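You operate a simulated robot arm through the tools that you are given. There is no shell and no other tool. Be economical: measure what you need, move in short steps, check, and stop when the job is done.

You are at the controls of a simulated two-armed robot. One attempt, no reset.

## Task
Take the handled basket from the dining table top and leave it on the drawer cabinet top. Then put the spray bottle labelled "clean" from the dining table top on top of the brown sanding block there. Then take the beige cushion and put it on the laundry bench top. Then take the white tub and put it on the narrow granite worktop. Then put the feed bottle on the dining table top. Then open the fridge door. The order counts. Set down upright: handled basket, spray bottle, feed bottle.

Only the result counts: the job must be done as asked and must still hold three seconds after the hand-in. Knocking over, shifting, dropping, spilling or breaking anything else fails it.

## Robot
Two 7-joint arms with two-finger parallel grippers on one trunk, on a base that drives. Base frame: it is fixed to the floor where the robot stands at the start and does not move with it; the origin is under the middle of the robot, x ahead of it, y to its left, z up. Lengths are in mm, angles in degrees, forces in N, time in s.
The left shoulder is at the start at [50, 168, 1132], the right one opposite. With the tool pointing down near the work surface each hand reaches from about 100 to 340 mm from the robot's upright axis, wherever it stands, measured 20 degrees to its own side. Places, roughly: cushion [1500, -500, 500]; dining table top [800, -500, 800]; drawer cabinet top [-3100, 1300, 900]; feed bottle [3250, -250, 500]; fridge door [-1600, 2100, 1000]; handled basket (10x12x19 cm) [600, -100, 800]; laundry bench top [3200, -1300, 400]; narrow granite worktop [-1000, 100, 900]; sanding block (10x7x5 cm) [500, -800, 800]; white tub (16x14x13 cm) [1400, 400, 300]. Payload 1.57 kg a hand.
The TCP of each hand is the grasp point between the finger pads, 30 mm short of the fingertips. In the tool frame z runs along the fingers and y along their closing line. Largest opening 80 mm; finger width 17, thickness 12; the body of the gripper, 40 by 82 mm, starts 80 mm behind the TCP.
Orientation is that of the tool frame in the base frame, as a unit quaternion [x, y, z, w]. With the fingers straight down and closing along the base's y, the tool's x points along the base's -x, its y along +y and its z along -z.

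## Interface
- The arms move only by the tool send_rows. It takes "left_series", "right_series" or both (then of equal length, played together; a hand with none holds still); each is a list of rows, each an object of numbers (a shift or turn left out is 0, a gripper value left out holds the last): "dx", "dy", "dz": the shift along the tool's x, y, z in mm; "rx", "ry", "rz": the turn, a rotation vector about the tool's x, y, z in rad; "fingers": the opening, from 0 (shut) to 1 (fully open). In form: [{"dx": .., "dy": .., "dz": .., "rx": .., "ry": .., "rz": .., "fingers": ..}, ...]. A call has 1 to 8 rows; each row shifts and turns the commanded pose from where the row before left it, along the tool's axes as they then stand. A row lasts 0.2 s, in which the tool goes at most 50 mm and 8.6 degrees; a call with a longer step from one row to the next is refused whole, and so is a gripper value outside its range. A pose out of reach is approached as far as the arm can. The call stops where the force on the tool passes 40 N (or 10 N more than at its start, if that is more) or the arm is blocked; 0.2 s more then pass. The fingers move at their own pace (about 45 mm/s each) and stop on an object; they squeeze with about 42 N. The grip force told is the motor's: it shows also when the fingers shut on nothing. Time passes only in rows, and 0.2 s behind the last, so rows that do not move let the fingers close. The reply holds the time, the measured pose of the TCP, the force on the tool along the base axes, the opening and the grip force, in the units named above and with some noise, with the torque about the TCP (base axes, N m) and any sound that the robot's microphone picked up, and new pictures: "pictures" is both (left out), scene, wrist or none (wrist: the cameras of the hands that moved).
- Cameras (640 x 400 px; columns grow to the right, rows downward): "scene" is now at [125.6, -17.8, 1343]; the picture's right is [-0.20, -0.98, 0.00], its down [-0.57, 0.12, -0.81] and it looks along [0.80, -0.17, -0.58] (base axes); focal length 214 px, centre (320, 200). "left" rides on the left gripper at [72, 7, -122] in its tool frame; the picture's right is [-0.09, 1.00, 0.00], its down [-0.84, -0.08, -0.54] and it looks along [-0.54, -0.05, 0.84] (tool axes); focal length 238 px, centre (320, 200). "right" rides on the right gripper at [72, -7, -122] in its tool frame; the picture's right is [0.09, 1.00, 0.00], its down [-0.84, 0.08, -0.54] and it looks along [-0.54, 0.05, 0.84] (tool axes); focal length 238 px, centre (320, 200). There is no depth. A picture from a camera that has moved, and an enlarged one, comes with that camera's place and axes in the base frame and with its lens.
- lift_body(by): slides the trunk up (or, below 0, down) by that many mm; the arms and the scene camera ride with it, the base frame stays. It gives what a move gives, with no picture.
- roll_base(legs): drives the robot by 1 to 6 legs, each [ahead, left, turn to the left] in mm, mm and degrees, along the robot's own axes; the way and the turn of a leg run together, so that a leg with both is an arc; at most 1500 mm and 180 degrees a leg. The arms and the cameras ride along, it lands a little off, and it stops where it bumps. It gives what a move gives, and a new picture of the scene camera.
- aim_head(pan, tilt): turns the head with the scene camera to pan (to the left, within 80 degrees either way) and tilt (down, from -29 to 69), counted from straight ahead of the robot. It gives what a move gives, and a new picture of the scene camera.
- enlarge(camera, box): a new picture of the part [left, top, right, bottom] of that camera's present view, enlarged. It takes no simulated time.
- hand_in(): hands the job in; it is judged then, once.

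Go step by step. Nothing tells you exact positions but the pictures and the camera data: compare them with the known pose of the tool, close in by small moves and look again before you grip or let go. The budget is 175 turns and 260 pictures, counting those below and the enlarged ones. Unless the task says otherwise, let go and move clear before handing in, and close with one line.

The tools are called after "Call:" by a JSON object that holds its "fn" and its "kwargs". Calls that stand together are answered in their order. send_rows: Moves the arms, as the interface text tells. Its arguments: {"type":"object","properties":{"left_series":{"type":"array","items":{"type":"object","properties":{"dx":{"type":"number"},"dy":{"type":"number"},"dz":{"type":"number"},"rx":{"type":"number"},"ry":{"type":"number"},"rz":{"type":"number"},"fingers":{"type":"number"}}}},"right_series":{"type":"array","items":{"type":"object","properties":{"dx":{"type":"number"},"dy":{"type":"number"},"dz":{"type":"number"},"rx":{"type":"number"},"ry":{"type":"number"},"rz":{"type":"number"},"fingers":{"type":"number"}}}},"pictures":{"type":"string","enum":["both","scene","wrist","none"]}},"required":[]} The other tools are called the same way: lift_body (by) slides the trunk up or down; roll_base (legs) drives the base; aim_head (pan, tilt) turns the head that bears the scene camera; enlarge (camera, box) takes an enlarged picture of a part of a camera's view; hand_in () hands the job in.

At the start:

```text
time: 0.0
left_ee_pos: [404.5, -71.0, 1135.6]
left_tool_rot: [0.0, 1.0, 0.0, 0.0]
left_contact_force: [0.5, -0.8, 0.0]
left_ft_torque: [-0.03, 0.0, -0.02]
left_width: 80.1
left_finger_force: 0.1
right_ee_pos: [301.3, -367.0, 1122.3]
right_tool_rot: [0.001, 1.0, -0.001, 0.0]
right_contact_force: [0.3, 0.5, 0.2]
right_ft_torque: [0.02, 0.01, -0.01]
right_width: 80.3
right_finger_force: 0.0
trunk travel left (down, up): [-300.0, 143.0]
robot x, y, heading: [-0.1, 1.8, 0.2]
head pan, tilt: [-11.8, 35.7]
```

scene: 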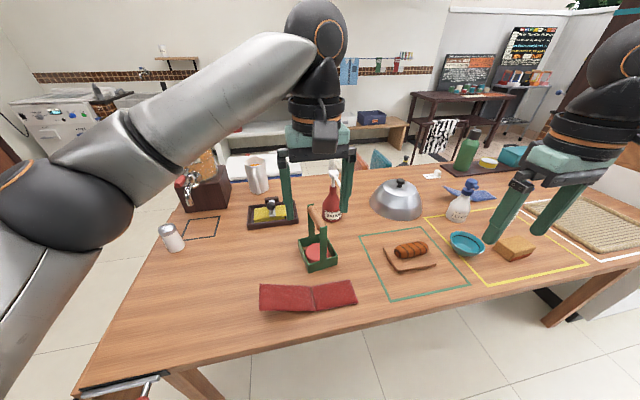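
right: 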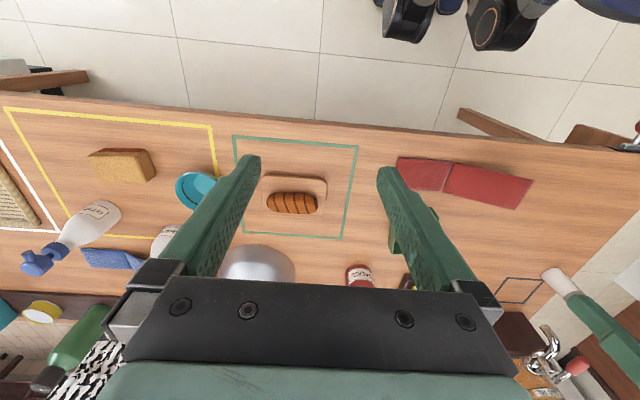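
left: 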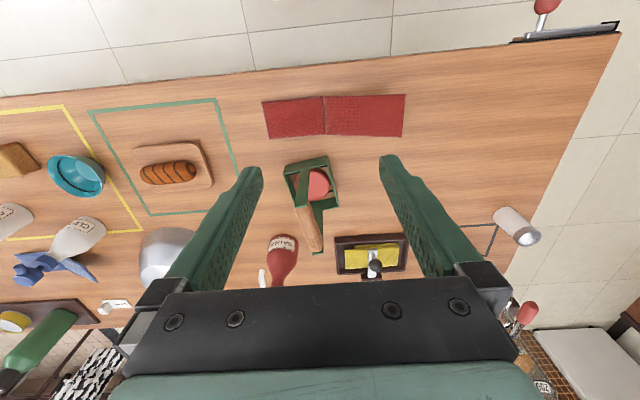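

The basket stands near [600, -100], and the sanding block and spray bottle are on the right side of the table. I'll enlarge the views to learn the basket handle's shape and read the labels.

Call:
{"fn": "enlarge", "kwargs": {"camera": "scene", "box": [240, 150, 400, 300]}}

Call:
{"fn": "enlarge", "kwargs": {"camera": "left", "box": [230, 120, 430, 290]}}

Call:
{"fn": "enlarge", "kwargs": {"camera": "scene", "box": [400, 120, 640, 290]}}

```text
2.67 times, centred on (320, 225) of scene
camera zoom: at [125.6, -17.8, 1343.0], right [-0.2, -0.98, 0.0], down [-0.57, 0.12, -0.81], along [0.8, -0.17, -0.58], focal length 572 px, centre (320, 133)
```

zoom: 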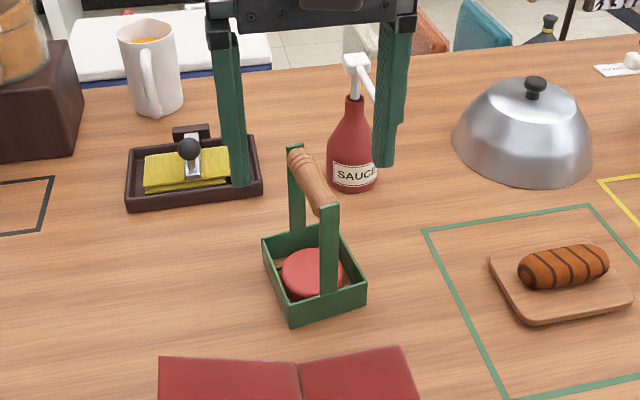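

```text
2.35 times, centred on (330, 205) of left
camera zoom: at [331.8, -64.3, 1257.2], right [0.09, 1.0, 0.0], down [0.84, -0.08, 0.54], along [0.54, -0.05, -0.84], focal length 561 px, centre (296, 188)
```

zoom: 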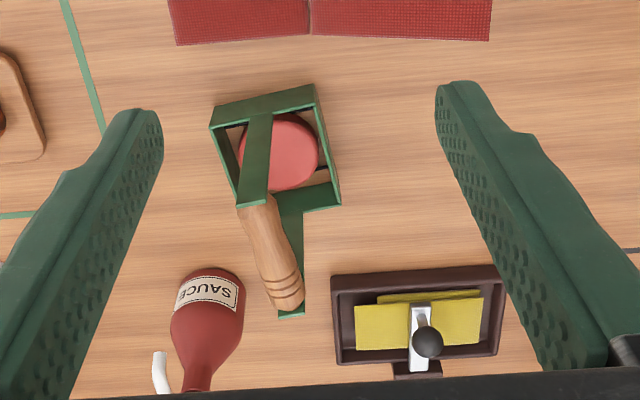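

```text
2.35 times, centred on (520, 205) of scene
camera zoom: at [125.6, -17.8, 1343.0], right [-0.2, -0.98, 0.0], down [-0.57, 0.12, -0.81], along [0.8, -0.17, -0.58], focal length 505 px, centre (-151, 188)
```

zoom: 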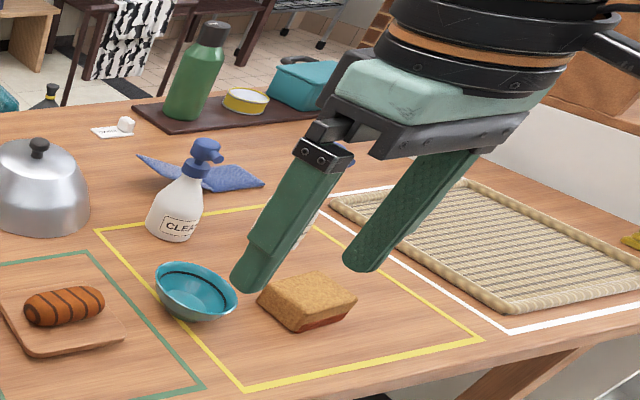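

The basket handle runs mostly along x, turned about 10°, with its centre near [585, -103, 970]; the table top is at z≈796. I'll bring the left hand above it and align the fingers.

Call:
{"fn": "send_rows", "kwargs": {"left_series": [{"dx": -37, "dy": -6, "dz": 8, "fingers": 1}, {"dx": -37, "dy": -6, "dz": 8}, {"dx": -37, "dy": -6, "dz": 8}, {"dx": -37, "dy": -6, "dz": 8}, {"dx": -32, "dy": -6, "dz": 8}, {"rz": -0.09}, {"rz": -0.09}], "pictures": "both"}}

```text
time: 1.6
left_ee_pos: [505.9, -70.6, 1108.0]
left_tool_rot: [-0.09, 0.996, 0.0, 0.001]
left_contact_force: [0.8, 0.0, -0.3]
left_ft_torque: [-0.02, 0.02, -0.01]
left_width: 80.0
left_finger_force: 0.1
left hand out of reach, approached as far as the arm can: row 3, 4, 5
right_ee_pos: [300.6, -366.6, 1123.2]
right_tool_rot: [-0.001, 1.0, 0.0, 0.001]
right_contact_force: [-0.2, -0.1, 0.3]
right_ft_torque: [0.01, 0.01, 0.01]
right_width: 79.9
right_finger_force: 0.1
trunk travel left (down, up): [-300.0, 143.0]
robot x, y, heading: [-1.2, 0.7, 0.3]
head pan, tilt: [-11.8, 35.7]
camera scene: at [125.6, -17.8, 1343.1], right [-0.2, -0.98, 0.0], down [-0.57, 0.12, -0.81], along [0.8, -0.17, -0.58], focal length 214 px, centre (320, 200)
camera left: at [433.1, -77.6, 1230.5], right [-0.09, 1.0, 0.0], down [0.84, 0.08, 0.54], along [0.54, 0.05, -0.84], focal length 238 px, centre (320, 200)
```

scene: 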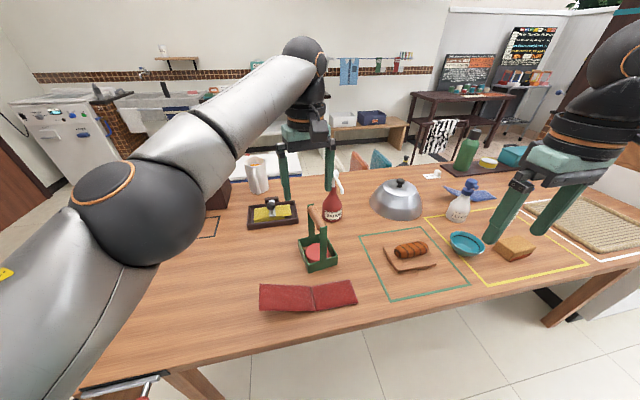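
left: 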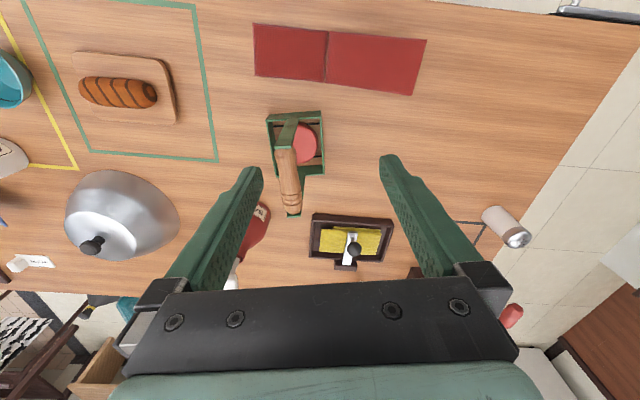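

The arm runs out of reach at x≈506, so I'll drive the base a little ahead.

Call:
{"fn": "roll_base", "kwargs": {"legs": [[90, 0, 0]]}}

Call:
{"fn": "enlarge", "kwargs": {"camera": "left", "box": [160, 50, 420, 290]}}

```text
time: 2.7
left_ee_pos: [598.6, -72.4, 1108.9]
left_tool_rot: [-0.091, 0.996, 0.0, 0.0]
left_contact_force: [0.7, -0.4, 0.2]
left_ft_torque: [0.01, 0.05, 0.0]
left_width: 79.9
left_finger_force: 0.1
right_ee_pos: [394.1, -365.4, 1123.3]
right_tool_rot: [0.0, 1.0, 0.0, 0.001]
right_contact_force: [-1.1, -0.9, 0.3]
right_ft_torque: [-0.01, 0.02, 0.01]
right_width: 80.2
right_finger_force: 0.1
trunk travel left (down, up): [-300.0, 143.0]
robot x, y, heading: [95.5, -1.9, -0.1]
head pan, tilt: [-11.8, 35.7]
camera scene: at [219.0, -17.7, 1342.9], right [-0.2, -0.98, 0.0], down [-0.57, 0.12, -0.81], along [0.79, -0.17, -0.58], focal length 214 px, centre (320, 200)
```

scene: 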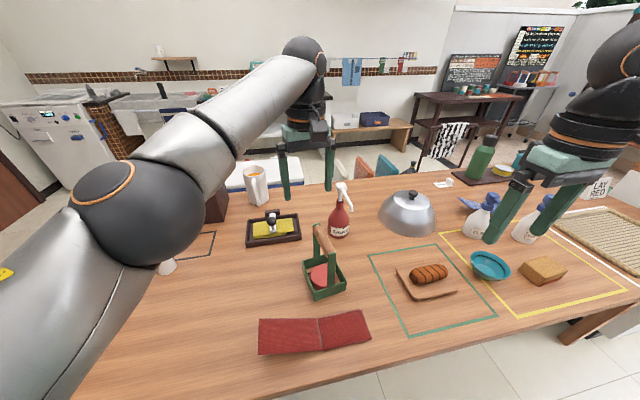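

```text
1.67 times, centred on (290, 170) of left
camera zoom: at [526.5, -77.2, 1230.1], right [-0.09, 1.0, 0.0], down [0.84, 0.08, 0.54], along [0.54, 0.05, -0.84], focal length 397 px, centre (370, 250)
```

zoom: 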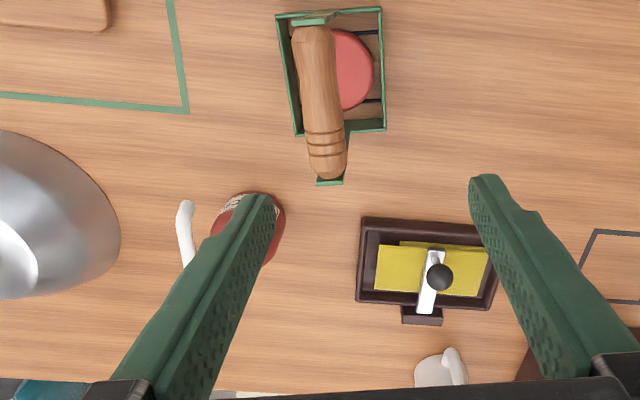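

The basket handle centre now works out at about [590, -103, 960], so I'll shift over it and go halfway down.

Call:
{"fn": "send_rows", "kwargs": {"left_series": [{"dx": 14, "dy": -28, "rz": 0.04}, {"dz": 30}, {"dz": 20}], "pictures": "wrist"}}

```text
time: 3.5
left_ee_pos: [590.3, -79.1, 1056.6]
left_tool_rot: [-0.071, 0.997, -0.001, 0.0]
left_contact_force: [-0.1, -0.3, 0.4]
left_ft_torque: [0.02, -0.05, -0.01]
left_width: 79.7
left_finger_force: 0.1
left hand out of reach, approached as far as the arm can: row 1
right_ee_pos: [392.2, -365.9, 1122.3]
right_tool_rot: [-0.001, 1.0, 0.001, 0.0]
right_contact_force: [0.9, 0.3, -0.3]
right_ft_torque: [0.01, -0.02, -0.02]
right_width: 80.0
right_finger_force: 0.1
trunk travel left (down, up): [-300.0, 143.0]
robot x, y, heading: [94.2, -4.3, 0.0]
head pan, tilt: [-11.8, 35.7]
camera left: at [516.6, -82.4, 1176.6], right [-0.05, 1.0, 0.0], down [0.84, 0.04, 0.54], along [0.54, 0.03, -0.84], focal length 238 px, centre (320, 200)
```

left: 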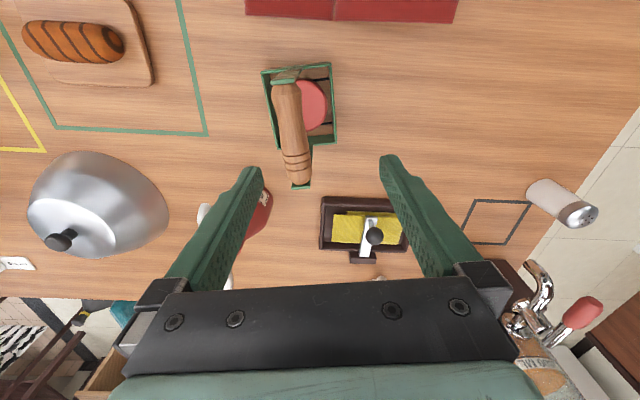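

The basket handle is confirmed at [589, -103]. I'll shift 24 mm sideways and come down around it.

Call:
{"fn": "send_rows", "kwargs": {"left_series": [{"dx": 4, "dy": -24}, {"dz": 30}, {"dz": 30}, {"dz": 20}, {"dz": 19}], "pictures": "wrist"}}

```text
time: 4.7
left_ee_pos: [587.9, -102.0, 955.6]
left_tool_rot: [-0.071, 0.997, 0.0, 0.0]
left_contact_force: [-0.4, 0.3, 0.7]
left_ft_torque: [-0.02, 0.0, 0.0]
left_width: 79.9
left_finger_force: 0.0
left hand out of reach, approached as far as the arm can: row 1
right_ee_pos: [393.3, -365.9, 1123.6]
right_tool_rot: [0.0, 1.0, 0.0, 0.0]
right_contact_force: [-0.1, -0.6, -0.2]
right_ft_torque: [0.0, 0.01, 0.02]
right_width: 79.9
right_finger_force: 0.0
trunk travel left (down, up): [-300.0, 143.0]
robot x, y, heading: [93.4, -0.7, -0.0]
head pan, tilt: [-11.8, 35.7]
camera left: at [515.0, -105.9, 1076.9], right [-0.05, 1.0, 0.0], down [0.84, 0.04, 0.54], along [0.54, 0.03, -0.84], focal length 238 px, centre (320, 200)
```

left: 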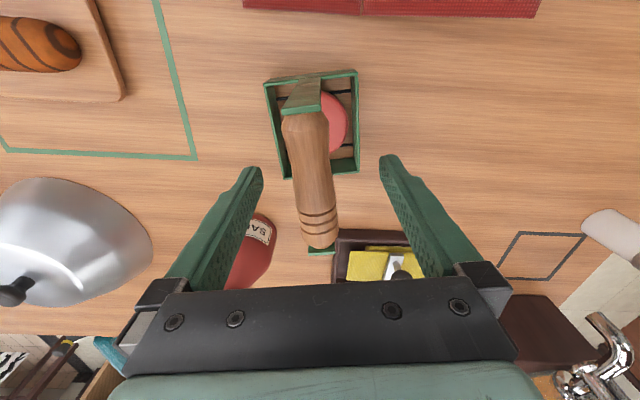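

The handle sits right between the fingers at TCP height, so I'll close and lift slightly.

Call:
{"fn": "send_rows", "kwargs": {"left_series": [{"fingers": 0.0}, {}, {}, {}, {"dz": -30}, {"dz": -40}, {"dz": -40}], "pictures": "both"}}

```text
time: 6.3
left_ee_pos: [585.9, -103.1, 1067.8]
left_tool_rot: [-0.069, 0.998, 0.001, 0.002]
left_contact_force: [0.5, 1.4, -7.9]
left_ft_torque: [0.25, 0.31, -0.13]
left_width: 29.2
left_finger_force: 39.3
right_ee_pos: [393.1, -365.7, 1123.8]
right_tool_rot: [0.0, 1.0, 0.0, 0.0]
right_contact_force: [-0.6, 0.2, -0.5]
right_ft_torque: [0.02, 0.01, 0.01]
right_width: 80.1
right_finger_force: 0.2
trunk travel left (down, up): [-300.0, 143.0]
robot x, y, heading: [89.9, -0.1, 0.0]
head pan, tilt: [-11.8, 35.7]
camera scene: at [217.3, -17.9, 1342.9], right [-0.2, -0.98, 0.0], down [-0.57, 0.12, -0.81], along [0.8, -0.17, -0.58], focal length 214 px, centre (320, 200)
camera left: at [511.9, -106.1, 1188.9], right [-0.05, 1.0, 0.0], down [0.84, 0.04, 0.54], along [0.54, 0.03, -0.84], focal length 238 px, centre (320, 200)
```

scene: 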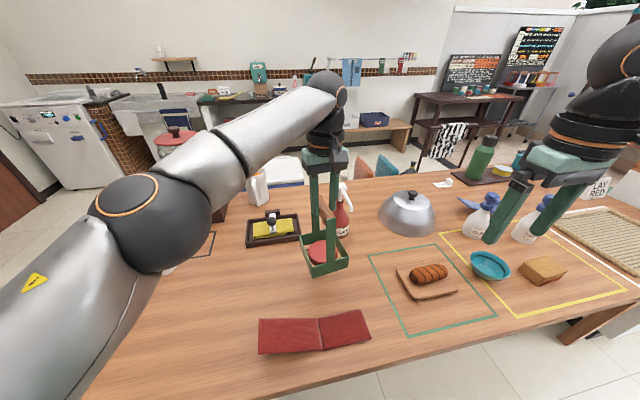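
left: 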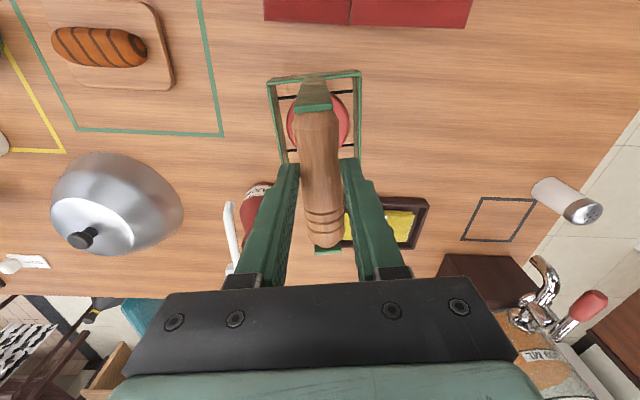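

The basket is held and lifted clear. I'll pull it in towards the robot, back away from the table, and then look left for the route.

Call:
{"fn": "send_rows", "kwargs": {"left_series": [{"dx": 45, "dz": -10}, {"dx": 45, "dz": -10}, {"dx": 45}, {"dx": 20}], "pictures": "none"}}

Call:
{"fn": "roll_base", "kwargs": {"legs": [[-250, 0, 0]]}}

Call:
{"fn": "aim_head", "kwargs": {"pan": 80, "tilt": 20}}

Call:
{"fn": "aim_head", "kwargs": {"pan": -80, "tilt": 20}}

```text
time: 7.3
left_ee_pos: [435.1, -124.6, 1087.2]
left_tool_rot: [-0.072, 0.997, 0.0, 0.0]
left_contact_force: [-0.1, 0.2, -5.4]
left_ft_torque: [0.07, 0.03, 0.1]
left_width: 29.0
left_finger_force: 38.9
right_ee_pos: [394.4, -366.2, 1122.8]
right_tool_rot: [0.0, 1.0, 0.0, 0.0]
right_contact_force: [-1.1, -1.0, -0.5]
right_ft_torque: [-0.01, -0.01, 0.01]
right_width: 80.2
right_finger_force: 0.1
trunk travel left (down, up): [-300.0, 143.0]
robot x, y, heading: [90.3, 2.3, -0.1]
head pan, tilt: [-11.8, 35.7]
```

```text
time: 9.2
left_ee_pos: [178.1, -123.7, 1086.5]
left_tool_rot: [-0.073, 0.997, 0.0, 0.0]
left_contact_force: [0.0, 0.5, -6.4]
left_ft_torque: [-0.02, 0.06, -0.09]
left_width: 29.2
left_finger_force: 38.8
right_ee_pos: [138.2, -365.7, 1123.8]
right_tool_rot: [-0.004, 1.0, 0.0, 0.0]
right_contact_force: [-0.4, 0.4, -0.2]
right_ft_torque: [0.01, 0.0, -0.03]
right_width: 80.1
right_finger_force: 0.1
trunk travel left (down, up): [-300.0, 143.0]
robot x, y, heading: [-164.1, -0.7, 0.1]
head pan, tilt: [-11.8, 35.7]
camera scene: at [-39.2, -18.0, 1343.1], right [-0.2, -0.98, 0.0], down [-0.57, 0.12, -0.81], along [0.8, -0.16, -0.58], focal length 214 px, centre (320, 200)
```

scene: 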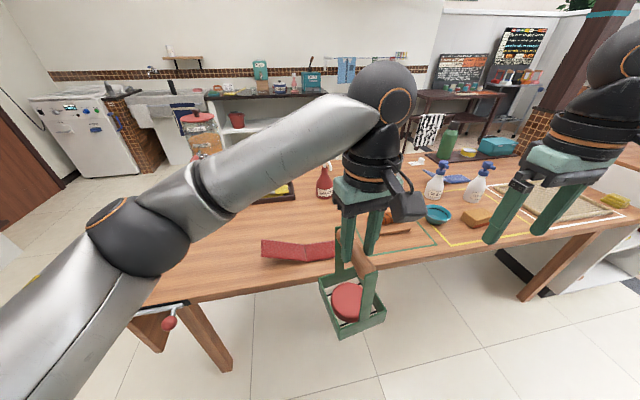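

```text
time: 10.8
left_ee_pos: [178.5, -124.7, 1085.8]
left_tool_rot: [-0.073, 0.997, 0.001, 0.0]
left_contact_force: [0.0, 0.2, -6.1]
left_ft_torque: [0.05, 0.05, 0.05]
left_width: 28.9
left_finger_force: 38.7
right_ee_pos: [137.3, -365.6, 1123.1]
right_tool_rot: [-0.002, 1.0, 0.0, 0.0]
right_contact_force: [-0.4, -0.3, 0.2]
right_ft_torque: [0.03, -0.02, -0.01]
right_width: 80.1
right_finger_force: 0.1
trunk travel left (down, up): [-300.0, 143.0]
robot x, y, heading: [-165.1, 1.1, 0.5]
head pan, tilt: [80.0, 20.0]
camera scene: at [-108.8, 91.2, 1367.9], right [0.99, -0.17, 0.0], down [-0.06, -0.34, -0.94], along [0.16, 0.93, -0.34], focal length 214 px, centre (320, 200)
```

scene: 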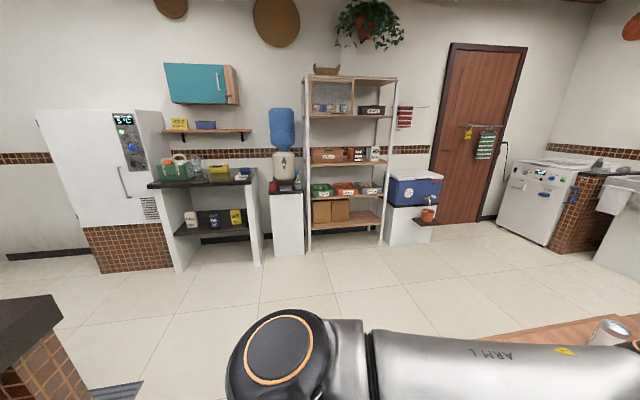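

```text
time: 13.3
left_ee_pos: [179.5, -124.0, 1086.6]
left_tool_rot: [-0.073, 0.997, 0.001, 0.0]
left_contact_force: [0.4, -0.1, -6.0]
left_ft_torque: [0.06, 0.05, 0.03]
left_width: 29.1
left_finger_force: 38.8
right_ee_pos: [138.2, -366.0, 1123.1]
right_tool_rot: [-0.003, 1.0, -0.001, 0.001]
right_contact_force: [-0.3, 0.0, 0.4]
right_ft_torque: [0.03, 0.02, -0.01]
right_width: 79.7
right_finger_force: 0.0
trunk travel left (down, up): [-300.0, 143.0]
robot x, y, heading: [-167.1, 2.0, 0.3]
head pan, tilt: [-80.0, 20.0]
camera scene: at [-107.9, -92.2, 1367.9], right [-0.98, -0.18, 0.0], down [-0.06, 0.34, -0.94], along [0.17, -0.92, -0.34], focal length 214 px, centre (320, 200)
```

scene: 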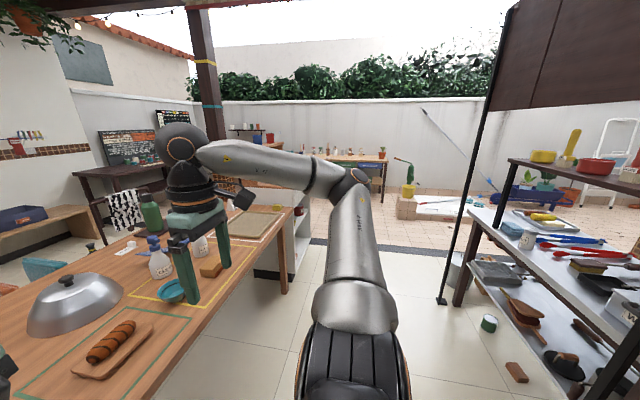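

The fridge is the white unit on the far left, and the granite worktop is an island at x<-717 with its corner near y≈638. I'll strafe left into the aisle and turn around.

Call:
{"fn": "roll_base", "kwargs": {"legs": [[0, 1150, 0], [0, 0, 170]]}}

Call:
{"fn": "aim_head", "kwargs": {"pan": 0, "tilt": 20}}

```text
time: 26.0
left_ee_pos: [-469.0, 1312.0, 1087.2]
left_tool_rot: [0.999, -0.033, 0.0, -0.001]
left_contact_force: [-0.4, -0.4, -6.4]
left_ft_torque: [-0.02, -0.04, 0.03]
left_width: 29.4
left_finger_force: 38.4
right_ee_pos: [-379.0, 1539.3, 1122.7]
right_tool_rot: [0.995, -0.103, 0.0, 0.001]
right_contact_force: [-0.2, 1.1, -0.6]
right_ft_torque: [0.02, -0.02, 0.0]
right_width: 80.2
right_finger_force: 0.1
trunk travel left (down, up): [-300.0, 143.0]
robot x, y, heading: [-160.1, 1120.0, 168.4]
head pan, tilt: [-80.0, 20.0]
camera scene: at [-195.9, 1221.1, 1367.9], right [1.0, -0.03, 0.0], down [-0.01, -0.34, -0.94], along [0.03, 0.94, -0.34], focal length 214 px, centre (320, 200)
```

scene: 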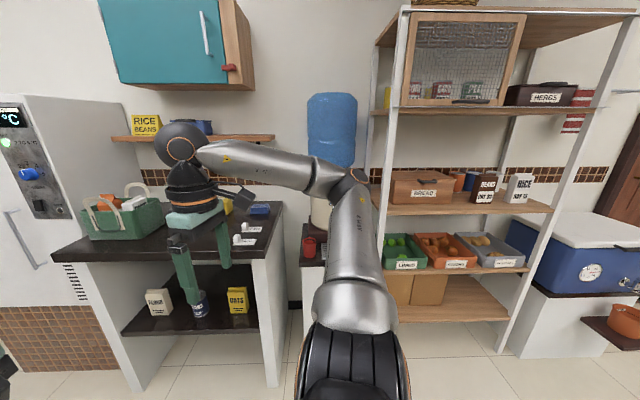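

```text
time: 27.5
left_ee_pos: [-469.0, 1312.4, 1087.7]
left_tool_rot: [0.999, -0.032, 0.0, 0.001]
left_contact_force: [-0.5, 0.9, -6.6]
left_ft_torque: [-0.03, -0.07, -0.03]
left_width: 29.5
left_finger_force: 38.7
right_ee_pos: [-379.1, 1539.6, 1122.7]
right_tool_rot: [0.995, -0.103, 0.0, 0.0]
right_contact_force: [-0.1, -1.0, 0.1]
right_ft_torque: [0.0, -0.01, -0.03]
right_width: 80.0
right_finger_force: 0.1
trunk travel left (down, up): [-300.0, 143.0]
robot x, y, heading: [-158.2, 1118.7, 168.2]
head pan, tilt: [0.0, 20.0]
camera scene: at [-289.9, 1147.1, 1367.9], right [0.2, 0.98, 0.0], down [0.34, -0.07, -0.94], along [-0.92, 0.19, -0.34], focal length 214 px, centre (320, 200)
```

scene: 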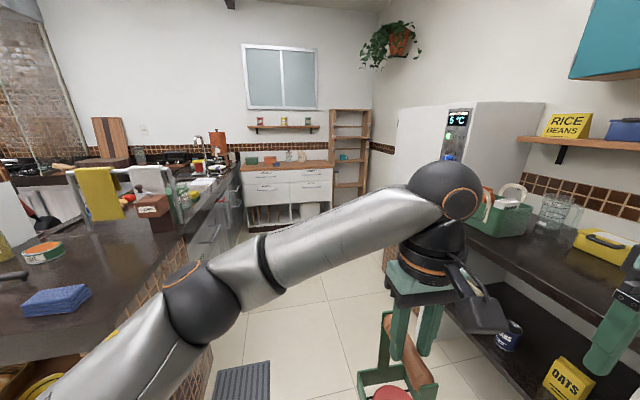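

The drawer cabinet is straight ahead at the end of an aisle (about y 740–1870). I'll straighten out, centre in the aisle and drive on.

Call:
{"fn": "roll_base", "kwargs": {"legs": [[0, 0, 11.8], [0, -120, 0], [1400, 0, 0]]}}

```text
time: 36.0
left_ee_pos: [-1877.3, 1400.7, 1086.8]
left_tool_rot: [0.998, 0.056, 0.0, 0.0]
left_contact_force: [-0.4, 0.3, -6.6]
left_ft_torque: [0.06, -0.04, 0.02]
left_width: 29.4
left_finger_force: 38.3
right_ee_pos: [-1830.1, 1639.4, 1122.4]
right_tool_rot: [1.0, -0.015, 0.0, -0.001]
right_contact_force: [-0.2, -0.6, 0.0]
right_ft_torque: [-0.03, -0.04, 0.0]
right_width: 80.1
right_finger_force: 0.1
trunk travel left (down, up): [-300.0, 143.0]
robot x, y, heading: [-1536.8, 1261.0, 178.4]
head pan, tilt: [0.0, 20.0]
camera scene: at [-1672.0, 1268.7, 1367.8], right [0.03, 1.0, 0.0], down [0.34, -0.01, -0.94], along [-0.94, 0.03, -0.34], focal length 214 px, centre (320, 200)
```

scene: 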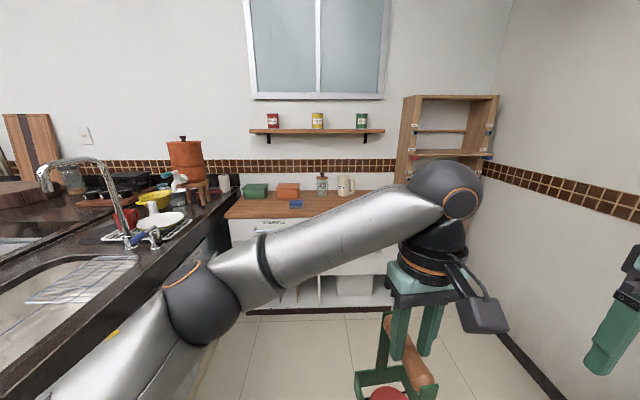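

The cabinet top spans about y 800–1600 with its front edge near x≈-2700 and items along the back. I'll raise the trunk, drive closer and look at the free area.

Call:
{"fn": "lift_body", "kwargs": {"by": 100}}

Call:
{"fn": "roll_base", "kwargs": {"legs": [[550, 0, 1.6]]}}

Call:
{"fn": "aim_head", "kwargs": {"pan": -10, "tilt": 40}}

Call:
{"fn": "enlarge", "kwargs": {"camera": "left", "box": [0, 0, 640, 400]}}

```text
time: 37.3
left_ee_pos: [-1878.3, 1399.2, 1187.0]
left_tool_rot: [0.998, 0.056, 0.0, 0.0]
left_contact_force: [0.4, -1.2, -6.3]
left_ft_torque: [0.0, -0.02, 0.01]
left_width: 29.3
left_finger_force: 38.9
right_ee_pos: [-1827.7, 1640.4, 1221.9]
right_tool_rot: [1.0, -0.016, 0.0, 0.0]
right_contact_force: [0.4, 0.8, 0.4]
right_ft_torque: [-0.01, -0.03, 0.03]
right_width: 80.4
right_finger_force: 0.1
trunk travel left (down, up): [-400.0, 43.0]
robot x, y, heading: [-1538.5, 1260.4, 178.3]
head pan, tilt: [0.0, 20.0]
```

```text
time: 40.4
left_ee_pos: [-2414.2, 1405.6, 1186.4]
left_tool_rot: [0.998, 0.064, 0.0, 0.001]
left_contact_force: [0.9, 0.7, -6.9]
left_ft_torque: [0.01, -0.06, -0.01]
left_width: 29.1
left_finger_force: 38.3
right_ee_pos: [-2372.2, 1644.3, 1223.1]
right_tool_rot: [1.0, -0.006, 0.0, 0.0]
right_contact_force: [-1.3, 0.3, -0.5]
right_ft_torque: [0.03, 0.0, 0.0]
right_width: 80.2
right_finger_force: 0.0
trunk travel left (down, up): [-400.0, 43.0]
robot x, y, heading: [-2075.3, 1274.9, 179.3]
head pan, tilt: [0.0, 20.0]
camera scene: at [-2207.7, 1277.4, 1467.8], right [0.01, 1.0, 0.0], down [0.34, 0.0, -0.94], along [-0.94, 0.01, -0.34], focal length 214 px, centre (320, 200)
```

scene: 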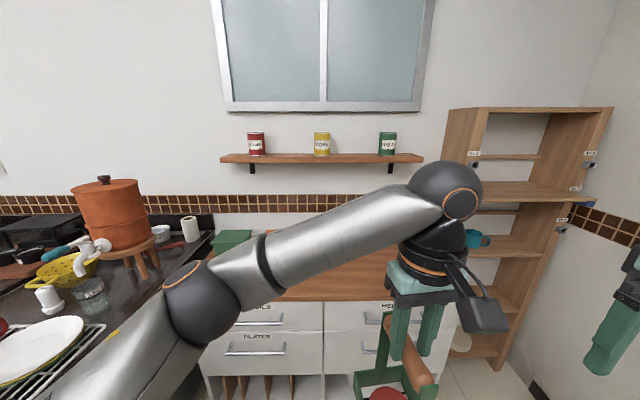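

```text
time: 41.2
left_ee_pos: [-2415.4, 1405.0, 1187.8]
left_tool_rot: [0.998, 0.065, 0.0, 0.0]
left_contact_force: [-0.6, 0.2, -5.4]
left_ft_torque: [0.05, -0.05, 0.01]
left_width: 28.9
left_finger_force: 38.8
right_ee_pos: [-2370.9, 1644.3, 1223.9]
right_tool_rot: [1.0, -0.006, 0.0, 0.001]
right_contact_force: [-0.6, 0.1, 0.2]
right_ft_torque: [-0.01, 0.01, -0.02]
right_width: 79.8
right_finger_force: 0.0
trunk travel left (down, up): [-400.0, 43.0]
robot x, y, heading: [-2075.9, 1275.8, 179.1]
head pan, tilt: [-10.0, 40.0]
camera scene: at [-2197.7, 1292.0, 1436.5], right [0.18, 0.98, 0.0], down [0.63, -0.12, -0.77], along [-0.75, 0.14, -0.64], focal length 214 px, centre (320, 200)
```

scene: 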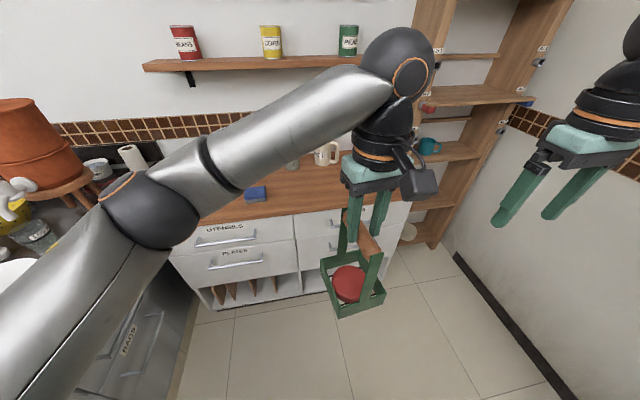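

```text
1.00 times, centred on (320, 200) of left
camera zoom: at [-2344.0, 1408.3, 1308.1], right [0.04, -1.0, 0.0], down [-0.84, -0.03, 0.54], along [-0.54, -0.02, -0.84], focal length 238 px, centre (320, 200)
```

zoom: 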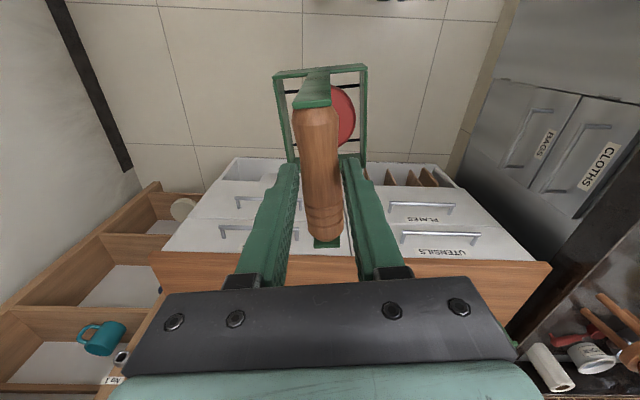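

I need a better height estimate of the cabinet top, so I'll drive a bit closer and look with both cameras.

Call:
{"fn": "roll_base", "kwargs": {"legs": [[230, 0, 1]]}}

Call:
{"fn": "enlarge", "kwargs": {"camera": "left", "box": [0, 0, 640, 400]}}

```text
time: 43.0
left_ee_pos: [-2646.2, 1401.2, 1187.2]
left_tool_rot: [0.997, 0.072, 0.0, 0.0]
left_contact_force: [0.2, -0.2, -5.9]
left_ft_torque: [0.02, -0.06, -0.02]
left_width: 29.3
left_finger_force: 38.6
right_ee_pos: [-2605.4, 1642.1, 1222.0]
right_tool_rot: [1.0, 0.002, 0.001, 0.001]
right_contact_force: [0.1, -0.1, 0.5]
right_ft_torque: [0.0, -0.03, 0.01]
right_width: 80.0
right_finger_force: 0.1
trunk travel left (down, up): [-400.0, 43.0]
robot x, y, heading: [-2302.3, 1278.0, -179.9]
head pan, tilt: [-10.0, 40.0]
camera scene: at [-2426.3, 1291.0, 1436.4], right [0.17, 0.99, 0.0], down [0.63, -0.11, -0.77], along [-0.75, 0.13, -0.64], focal length 214 px, centre (320, 200)
```

scene: 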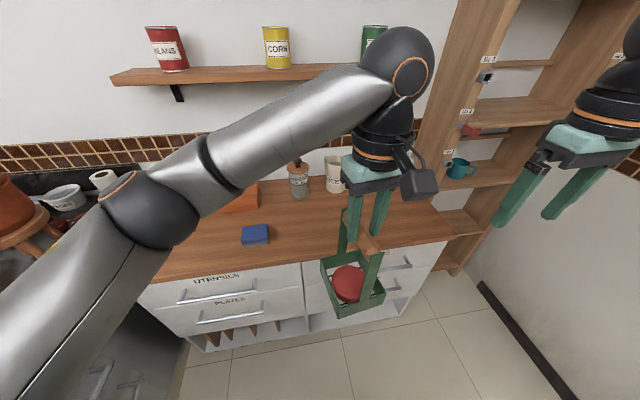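

```text
1.00 times, centred on (320, 200) of left
camera zoom: at [-2574.2, 1405.0, 1308.0], right [0.05, -1.0, 0.0], down [-0.84, -0.04, 0.54], along [-0.54, -0.03, -0.84], focal length 238 px, centre (320, 200)
```

zoom: 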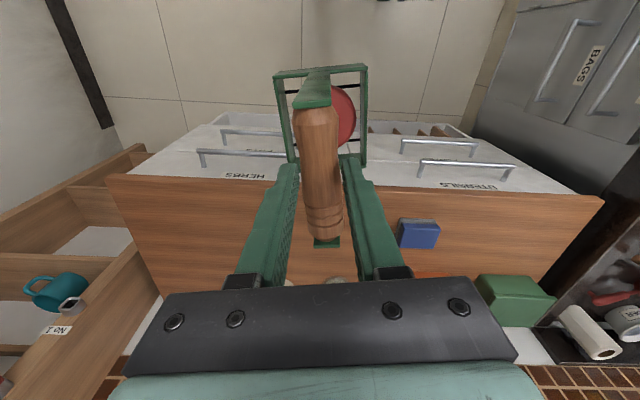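

The cabinet top is at z≈855 with its front edge at x≈-2825, and the area around x≈-2925, y≈1400 is free. I'll drive in a bit more and extend the basket over it.

Call:
{"fn": "roll_base", "kwargs": {"legs": [[130, 0, 0]]}}

Call:
{"fn": "send_rows", "kwargs": {"left_series": [{"dx": -38, "dy": -6}, {"dx": -38, "dy": -6}, {"dx": -38, "dy": -6}, {"dx": -35, "dy": -3}, {"dz": 20}, {"dz": 20}], "pictures": "both"}}

```text
time: 44.3
left_ee_pos: [-2776.0, 1401.4, 1186.9]
left_tool_rot: [0.998, 0.07, 0.001, 0.0]
left_contact_force: [-0.7, -0.4, -6.2]
left_ft_torque: [0.08, -0.07, 0.01]
left_width: 28.9
left_finger_force: 38.9
right_ee_pos: [-2733.9, 1641.8, 1222.0]
right_tool_rot: [1.0, 0.0, 0.001, 0.0]
right_contact_force: [-0.6, 0.3, -0.3]
right_ft_torque: [-0.01, -0.03, -0.04]
right_width: 79.8
right_finger_force: 0.0
trunk travel left (down, up): [-400.0, 43.0]
robot x, y, heading: [-2430.1, 1275.4, 180.1]
head pan, tilt: [-10.0, 40.0]
camera scene: at [-2557.2, 1291.3, 1436.3], right [0.17, 0.98, 0.0], down [0.63, -0.11, -0.77], along [-0.75, 0.13, -0.64], focal length 214 px, centre (320, 200)
```

scene: 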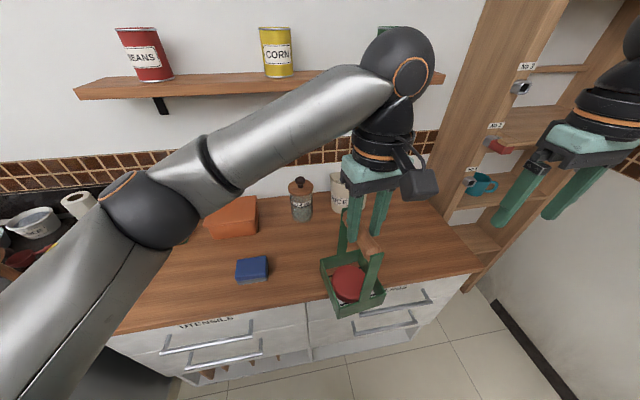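

```text
time: 45.7
left_ee_pos: [-2905.0, 1392.3, 1142.2]
left_tool_rot: [0.998, 0.069, 0.0, -0.001]
left_contact_force: [0.2, -0.6, -7.1]
left_ft_torque: [0.02, -0.05, 0.01]
left_width: 28.1
left_finger_force: 38.5
left hand out of reach, approached as far as the arm can: row 4
right_ee_pos: [-2734.3, 1642.6, 1222.3]
right_tool_rot: [1.0, -0.001, -0.001, 0.0]
right_contact_force: [0.9, 0.8, 0.4]
right_ft_torque: [0.0, 0.01, -0.01]
right_width: 80.0
right_finger_force: 0.1
trunk travel left (down, up): [-400.0, 43.0]
robot x, y, heading: [-2430.2, 1279.7, 179.9]
head pan, tilt: [-10.0, 40.0]
camera scene: at [-2556.6, 1291.2, 1436.4], right [0.17, 0.98, 0.0], down [0.63, -0.11, -0.77], along [-0.75, 0.13, -0.64], focal length 214 px, centre (320, 200)
camera left: at [-2833.3, 1397.0, 1264.4], right [0.05, -1.0, 0.0], down [-0.84, -0.04, 0.54], along [-0.54, -0.03, -0.84], focal length 238 px, centre (320, 200)
```

scene: 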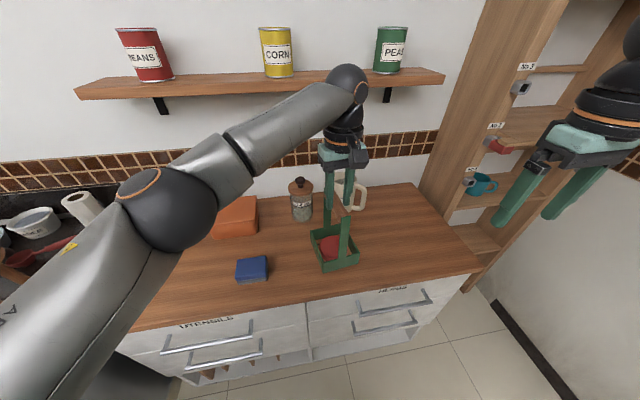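
left: 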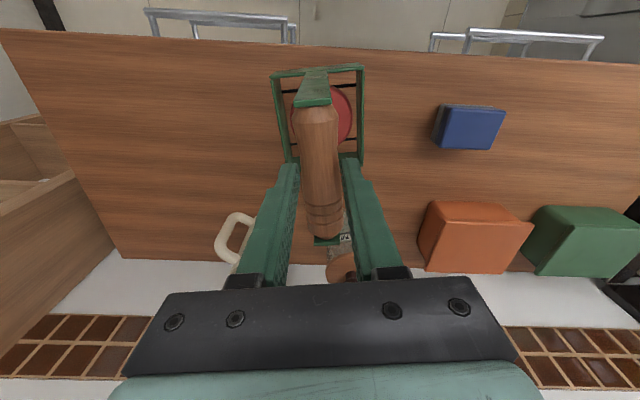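

The basket is over clear space on the cabinet top. I'll lower it until it touches.

Call:
{"fn": "send_rows", "kwargs": {"left_series": [{"dz": 40}, {"dz": 30, "dx": -15}, {"dz": 15}, {"dz": 10}, {"dz": 8}, {"dz": 8}], "pictures": "both"}}

```text
time: 46.6
left_ee_pos: [-2918.6, 1392.0, 1063.5]
left_tool_rot: [0.998, 0.066, -0.006, -0.004]
left_contact_force: [7.4, -3.9, 21.7]
left_ft_torque: [-0.34, 0.28, 0.05]
left_width: 27.9
left_finger_force: 38.3
right_ee_pos: [-2732.4, 1642.2, 1223.1]
right_tool_rot: [1.0, 0.0, 0.0, 0.0]
right_contact_force: [-0.6, -0.9, 0.3]
right_ft_torque: [-0.03, -0.07, -0.03]
right_width: 79.9
right_finger_force: 0.0
trunk travel left (down, up): [-400.0, 43.0]
robot x, y, heading: [-2433.2, 1274.1, 180.1]
head pan, tilt: [-10.0, 40.0]
stopped in row 4 (left hand): the force on the tool passed its limit (the readings are from after the stop); the commanded pose is now the measured one
camera scene: at [-2554.3, 1290.5, 1436.9], right [0.17, 0.98, 0.0], down [0.63, -0.11, -0.77], along [-0.75, 0.13, -0.64], focal length 214 px, centre (320, 200)
camera left: at [-2846.2, 1394.9, 1182.8], right [0.04, -1.0, -0.01], down [-0.83, -0.04, 0.55], along [-0.55, -0.02, -0.83], focal length 238 px, centre (320, 200)
```

scene: 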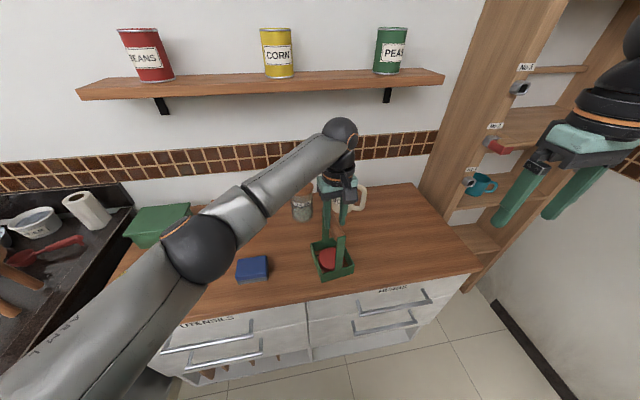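
left: 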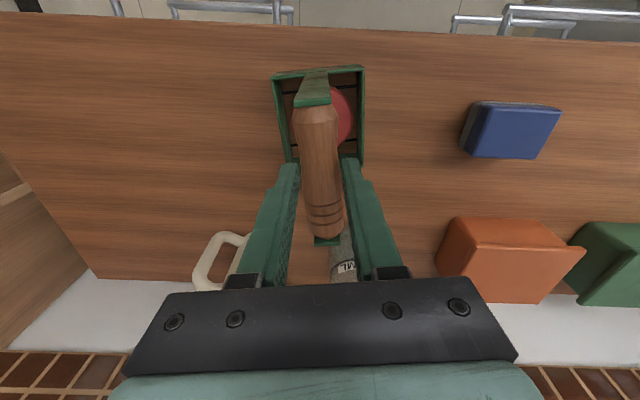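

Call:
{"fn": "enlarge", "kwargs": {"camera": "scene", "box": [270, 170, 400, 300]}}

```text
3.08 times, centred on (335, 235) of scene
camera zoom: at [-2554.3, 1290.5, 1436.9], right [0.17, 0.98, 0.0], down [0.63, -0.11, -0.77], along [-0.75, 0.13, -0.64], focal length 660 px, centre (274, 92)
```

zoom: 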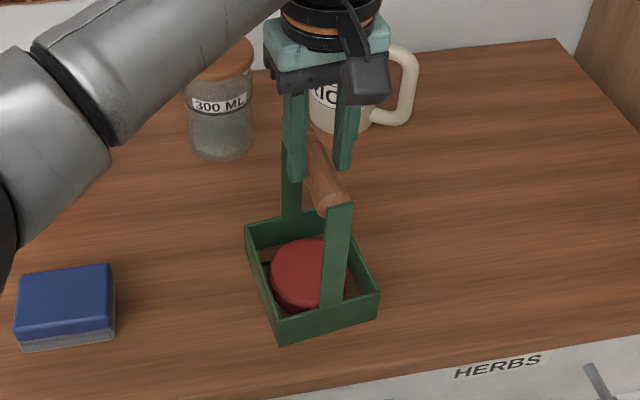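

The basket rests on the cabinet top, well clear of the other items. I'll release it and rise straight up.

Call:
{"fn": "send_rows", "kwargs": {"left_series": [{"dz": -1}, {"fingers": 1.0}, {}, {}, {"dz": -30}, {"dz": -40}, {"dz": -40}, {"dz": -30}], "pictures": "scene"}}

```text
time: 48.4
left_ee_pos: [-2919.7, 1374.3, 1201.9]
left_tool_rot: [0.998, 0.068, -0.006, -0.004]
left_contact_force: [-0.3, 0.0, 0.6]
left_ft_torque: [0.02, 0.0, -0.02]
left_width: 80.0
left_finger_force: 0.1
left hand out of reach, approached as far as the arm can: row 7, 8
right_ee_pos: [-2732.9, 1642.2, 1223.5]
right_tool_rot: [1.0, -0.001, 0.0, 0.0]
right_contact_force: [0.5, -0.2, 0.1]
right_ft_torque: [-0.01, -0.02, 0.04]
right_width: 79.9
right_finger_force: 0.1
trunk travel left (down, up): [-400.0, 43.0]
robot x, y, heading: [-2430.8, 1276.9, 180.2]
head pan, tilt: [-10.0, 40.0]
camera scene: at [-2555.2, 1290.9, 1436.5], right [0.17, 0.98, 0.0], down [0.63, -0.11, -0.77], along [-0.75, 0.13, -0.64], focal length 214 px, centre (320, 200)
```

scene: 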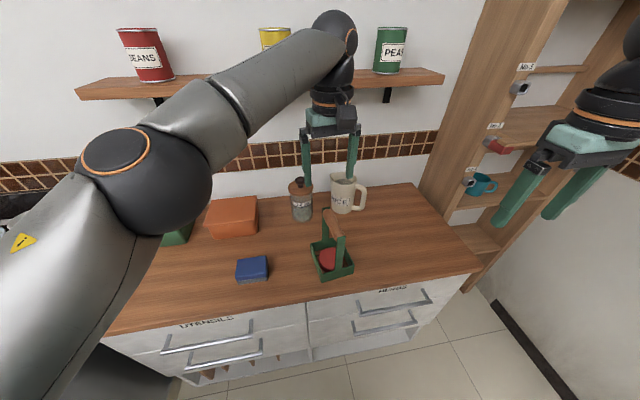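

The basket stands upright on the cabinet. I'll retract and drive back to the dining table for the spray bottle.

Call:
{"fn": "send_rows", "kwargs": {"left_series": [{"dx": 45, "dz": 5}, {"dx": 45, "dz": 5}, {"dx": 45}, {"dx": 30}], "pictures": "none"}}

Call:
{"fn": "roll_base", "kwargs": {"legs": [[-1400, 0, 0], [-880, 0, 0], [0, 0, 90], [0, 0, 89]]}}

Call:
{"fn": "lift_body", "kwargs": {"by": -100}}

```text
time: 49.4
left_ee_pos: [-2754.8, 1398.3, 1189.1]
left_tool_rot: [0.998, 0.067, -0.005, -0.003]
left_contact_force: [0.1, 0.3, 0.3]
left_ft_torque: [0.01, 0.03, 0.02]
left_width: 80.4
left_finger_force: 0.1
right_ee_pos: [-2732.0, 1641.6, 1222.9]
right_tool_rot: [1.0, 0.0, 0.0, 0.0]
right_contact_force: [0.8, -0.5, 0.6]
right_ft_torque: [-0.02, 0.01, -0.02]
right_width: 80.0
right_finger_force: 0.0
trunk travel left (down, up): [-400.0, 43.0]
robot x, y, heading: [-2431.6, 1275.1, 179.9]
head pan, tilt: [-10.0, 40.0]
```

```text
time: 68.3
left_ee_pos: [190.8, 1127.4, 1188.7]
left_tool_rot: [-0.023, 1.0, -0.004, 0.005]
left_contact_force: [0.3, -0.6, 1.1]
left_ft_torque: [0.02, -0.01, 0.01]
left_width: 80.0
left_finger_force: 0.1
right_ee_pos: [145.5, 885.4, 1222.5]
right_tool_rot: [0.045, 0.999, 0.0, 0.0]
right_contact_force: [-0.2, 0.5, 1.0]
right_ft_torque: [-0.07, -0.01, -0.01]
right_width: 79.9
right_finger_force: 0.1
trunk travel left (down, up): [-400.0, 43.0]
robot x, y, heading: [-120.8, 1279.3, -4.9]
head pan, tilt: [-10.0, 40.0]
camera scene: at [0.4, 1252.7, 1436.5], right [-0.26, -0.97, 0.0], down [-0.62, 0.17, -0.77], along [0.74, -0.2, -0.64], focal length 214 px, centre (320, 200)
```

scene: 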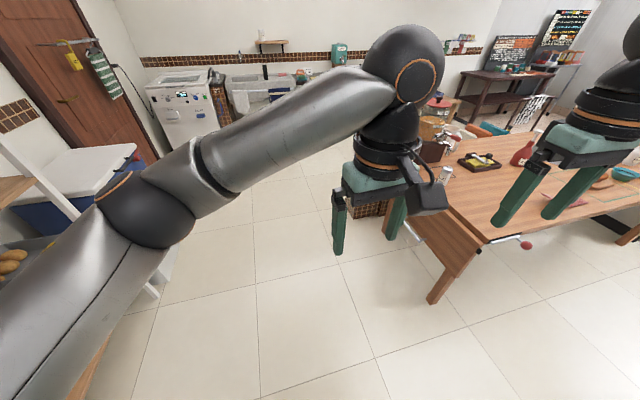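

```text
time: 69.6
left_ee_pos: [189.6, 1129.0, 1088.3]
left_tool_rot: [-0.023, 1.0, -0.003, 0.005]
left_contact_force: [-0.1, -0.1, 0.8]
left_ft_torque: [-0.01, 0.02, -0.01]
left_width: 80.0
left_finger_force: 0.1
right_ee_pos: [146.1, 887.4, 1123.5]
right_tool_rot: [0.045, 0.999, 0.0, 0.0]
right_contact_force: [-0.2, -0.3, 0.1]
right_ft_torque: [0.01, -0.03, 0.03]
right_width: 79.8
right_finger_force: 0.0
trunk travel left (down, up): [-300.0, 143.0]
robot x, y, heading: [-124.1, 1278.9, -5.3]
head pan, tilt: [-10.0, 40.0]
```

Call:
{"fn": "roll_base", "kwargs": {"legs": [[0, 0, 5.3], [0, -1450, 0], [0, -350, 0]]}}

Call:
{"fn": "aim_head", "kwargs": {"pan": -15, "tilt": 40}}

```text
time: 79.1
left_ee_pos: [174.2, -626.7, 1088.0]
left_tool_rot: [-0.054, 0.999, -0.004, 0.006]
left_contact_force: [1.3, 0.5, 0.1]
left_ft_torque: [-0.01, -0.02, 0.0]
left_width: 79.9
left_finger_force: 0.0
right_ee_pos: [144.4, -871.2, 1124.3]
right_tool_rot: [0.015, 1.0, 0.0, 0.0]
right_contact_force: [0.0, 0.0, 0.1]
right_ft_torque: [0.0, 0.01, 0.02]
right_width: 79.9
right_finger_force: 0.1
trunk travel left (down, up): [-300.0, 143.0]
robot x, y, heading: [-148.0, -493.7, -1.6]
head pan, tilt: [-10.0, 40.0]
camera scene: at [-23.8, -513.8, 1336.5], right [-0.2, -0.98, 0.0], down [-0.63, 0.13, -0.77], along [0.75, -0.15, -0.64], focal length 214 px, centre (320, 200)
```

scene: 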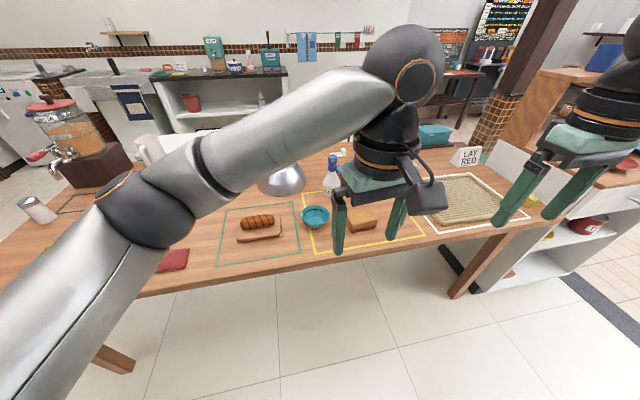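

```text
time: 79.8
left_ee_pos: [175.1, -624.9, 1087.6]
left_tool_rot: [-0.054, 0.999, -0.004, 0.004]
left_contact_force: [-0.4, -0.2, 0.5]
left_ft_torque: [-0.01, 0.03, -0.01]
left_width: 79.9
left_finger_force: 0.0
right_ee_pos: [144.2, -870.9, 1123.5]
right_tool_rot: [0.014, 1.0, 0.0, 0.0]
right_contact_force: [0.0, 0.8, -0.6]
right_ft_torque: [0.0, -0.02, 0.03]
right_width: 79.8
right_finger_force: 0.0
trunk travel left (down, up): [-300.0, 143.0]
robot x, y, heading: [-144.9, -498.0, -1.5]
head pan, tilt: [-15.0, 40.0]
camera scene: at [-25.6, -520.4, 1336.5], right [-0.28, -0.96, 0.0], down [-0.62, 0.18, -0.77], along [0.73, -0.22, -0.64], focal length 214 px, centre (320, 200)
```

scene: 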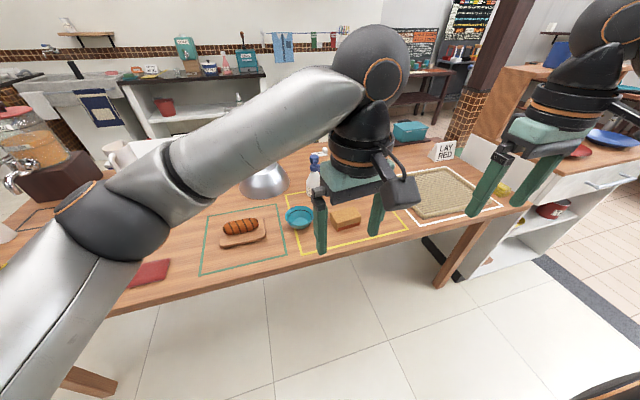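

The left hand blocks the view, so I'll move it aside.

Call:
{"fn": "send_rows", "kwargs": {"left_series": [{"dy": 45}, {"dy": 45}, {"dy": 45}, {"dy": 45}, {"dy": 45}, {"dy": 45}], "pictures": "none"}}

Call:
{"fn": "enlarge", "kwargs": {"camera": "scene", "box": [230, 120, 470, 270]}}

Call:
{"fn": "enlarge", "kwargs": {"camera": "right", "box": [0, 0, 640, 400]}}

```text
time: 81.2
left_ee_pos: [143.6, -354.2, 1085.3]
left_tool_rot: [-0.054, 0.999, -0.004, 0.005]
left_contact_force: [-0.2, -0.1, 0.0]
left_ft_torque: [-0.06, -0.03, 0.01]
left_width: 80.1
left_finger_force: 0.1
right_ee_pos: [143.2, -868.9, 1123.9]
right_tool_rot: [0.014, 1.0, -0.001, -0.001]
right_contact_force: [0.9, 0.4, -0.3]
right_ft_torque: [-0.03, 0.0, 0.01]
right_width: 79.9
right_finger_force: 0.0
trunk travel left (down, up): [-300.0, 143.0]
robot x, y, heading: [-145.9, -490.3, -1.4]
head pan, tilt: [-15.0, 40.0]
```

```text
2.67 times, centred on (350, 195) of scene
camera zoom: at [-25.9, -519.6, 1336.6], right [-0.29, -0.96, 0.0], down [-0.62, 0.18, -0.77], along [0.73, -0.22, -0.64], focal length 572 px, centre (240, 213)
```

zoom: 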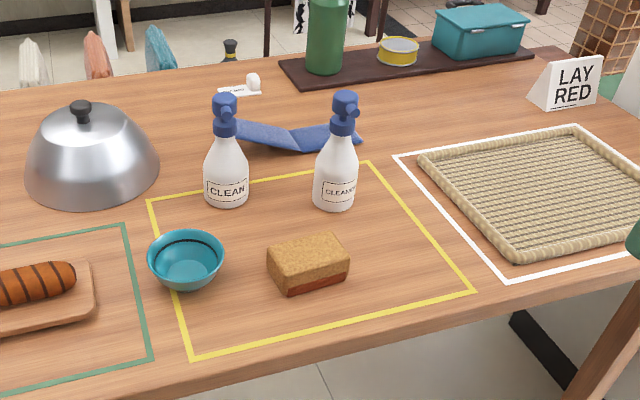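

```text
1.00 times, centred on (320, 200) of right
camera zoom: at [72.6, -872.9, 1246.1], right [-0.06, 1.0, 0.0], down [0.84, 0.05, 0.54], along [0.54, 0.03, -0.84], focal length 238 px, centre (320, 200)
```

zoom: 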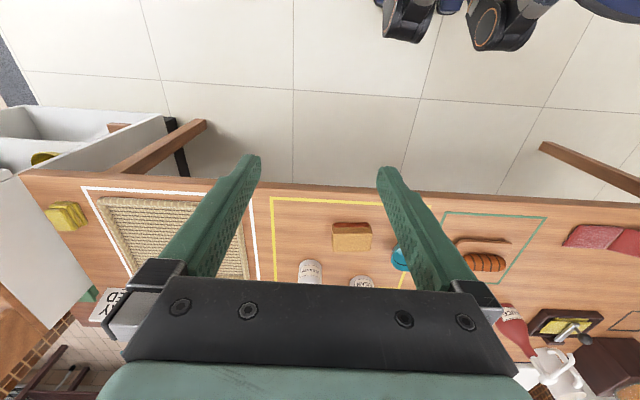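

Call:
{"fn": "enlarge", "kwargs": {"camera": "scene", "box": [295, 140, 375, 210]}}

```text
5.71 times, centred on (335, 175) of scene
camera zoom: at [-25.9, -519.6, 1336.6], right [-0.29, -0.96, 0.0], down [-0.62, 0.18, -0.77], along [0.73, -0.22, -0.64], focal length 1226 px, centre (234, 343)
```

zoom: 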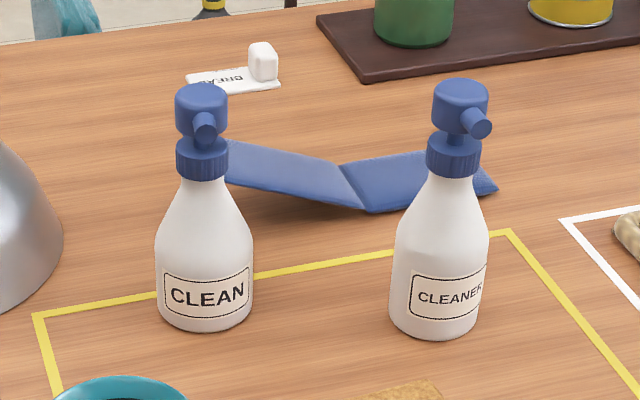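

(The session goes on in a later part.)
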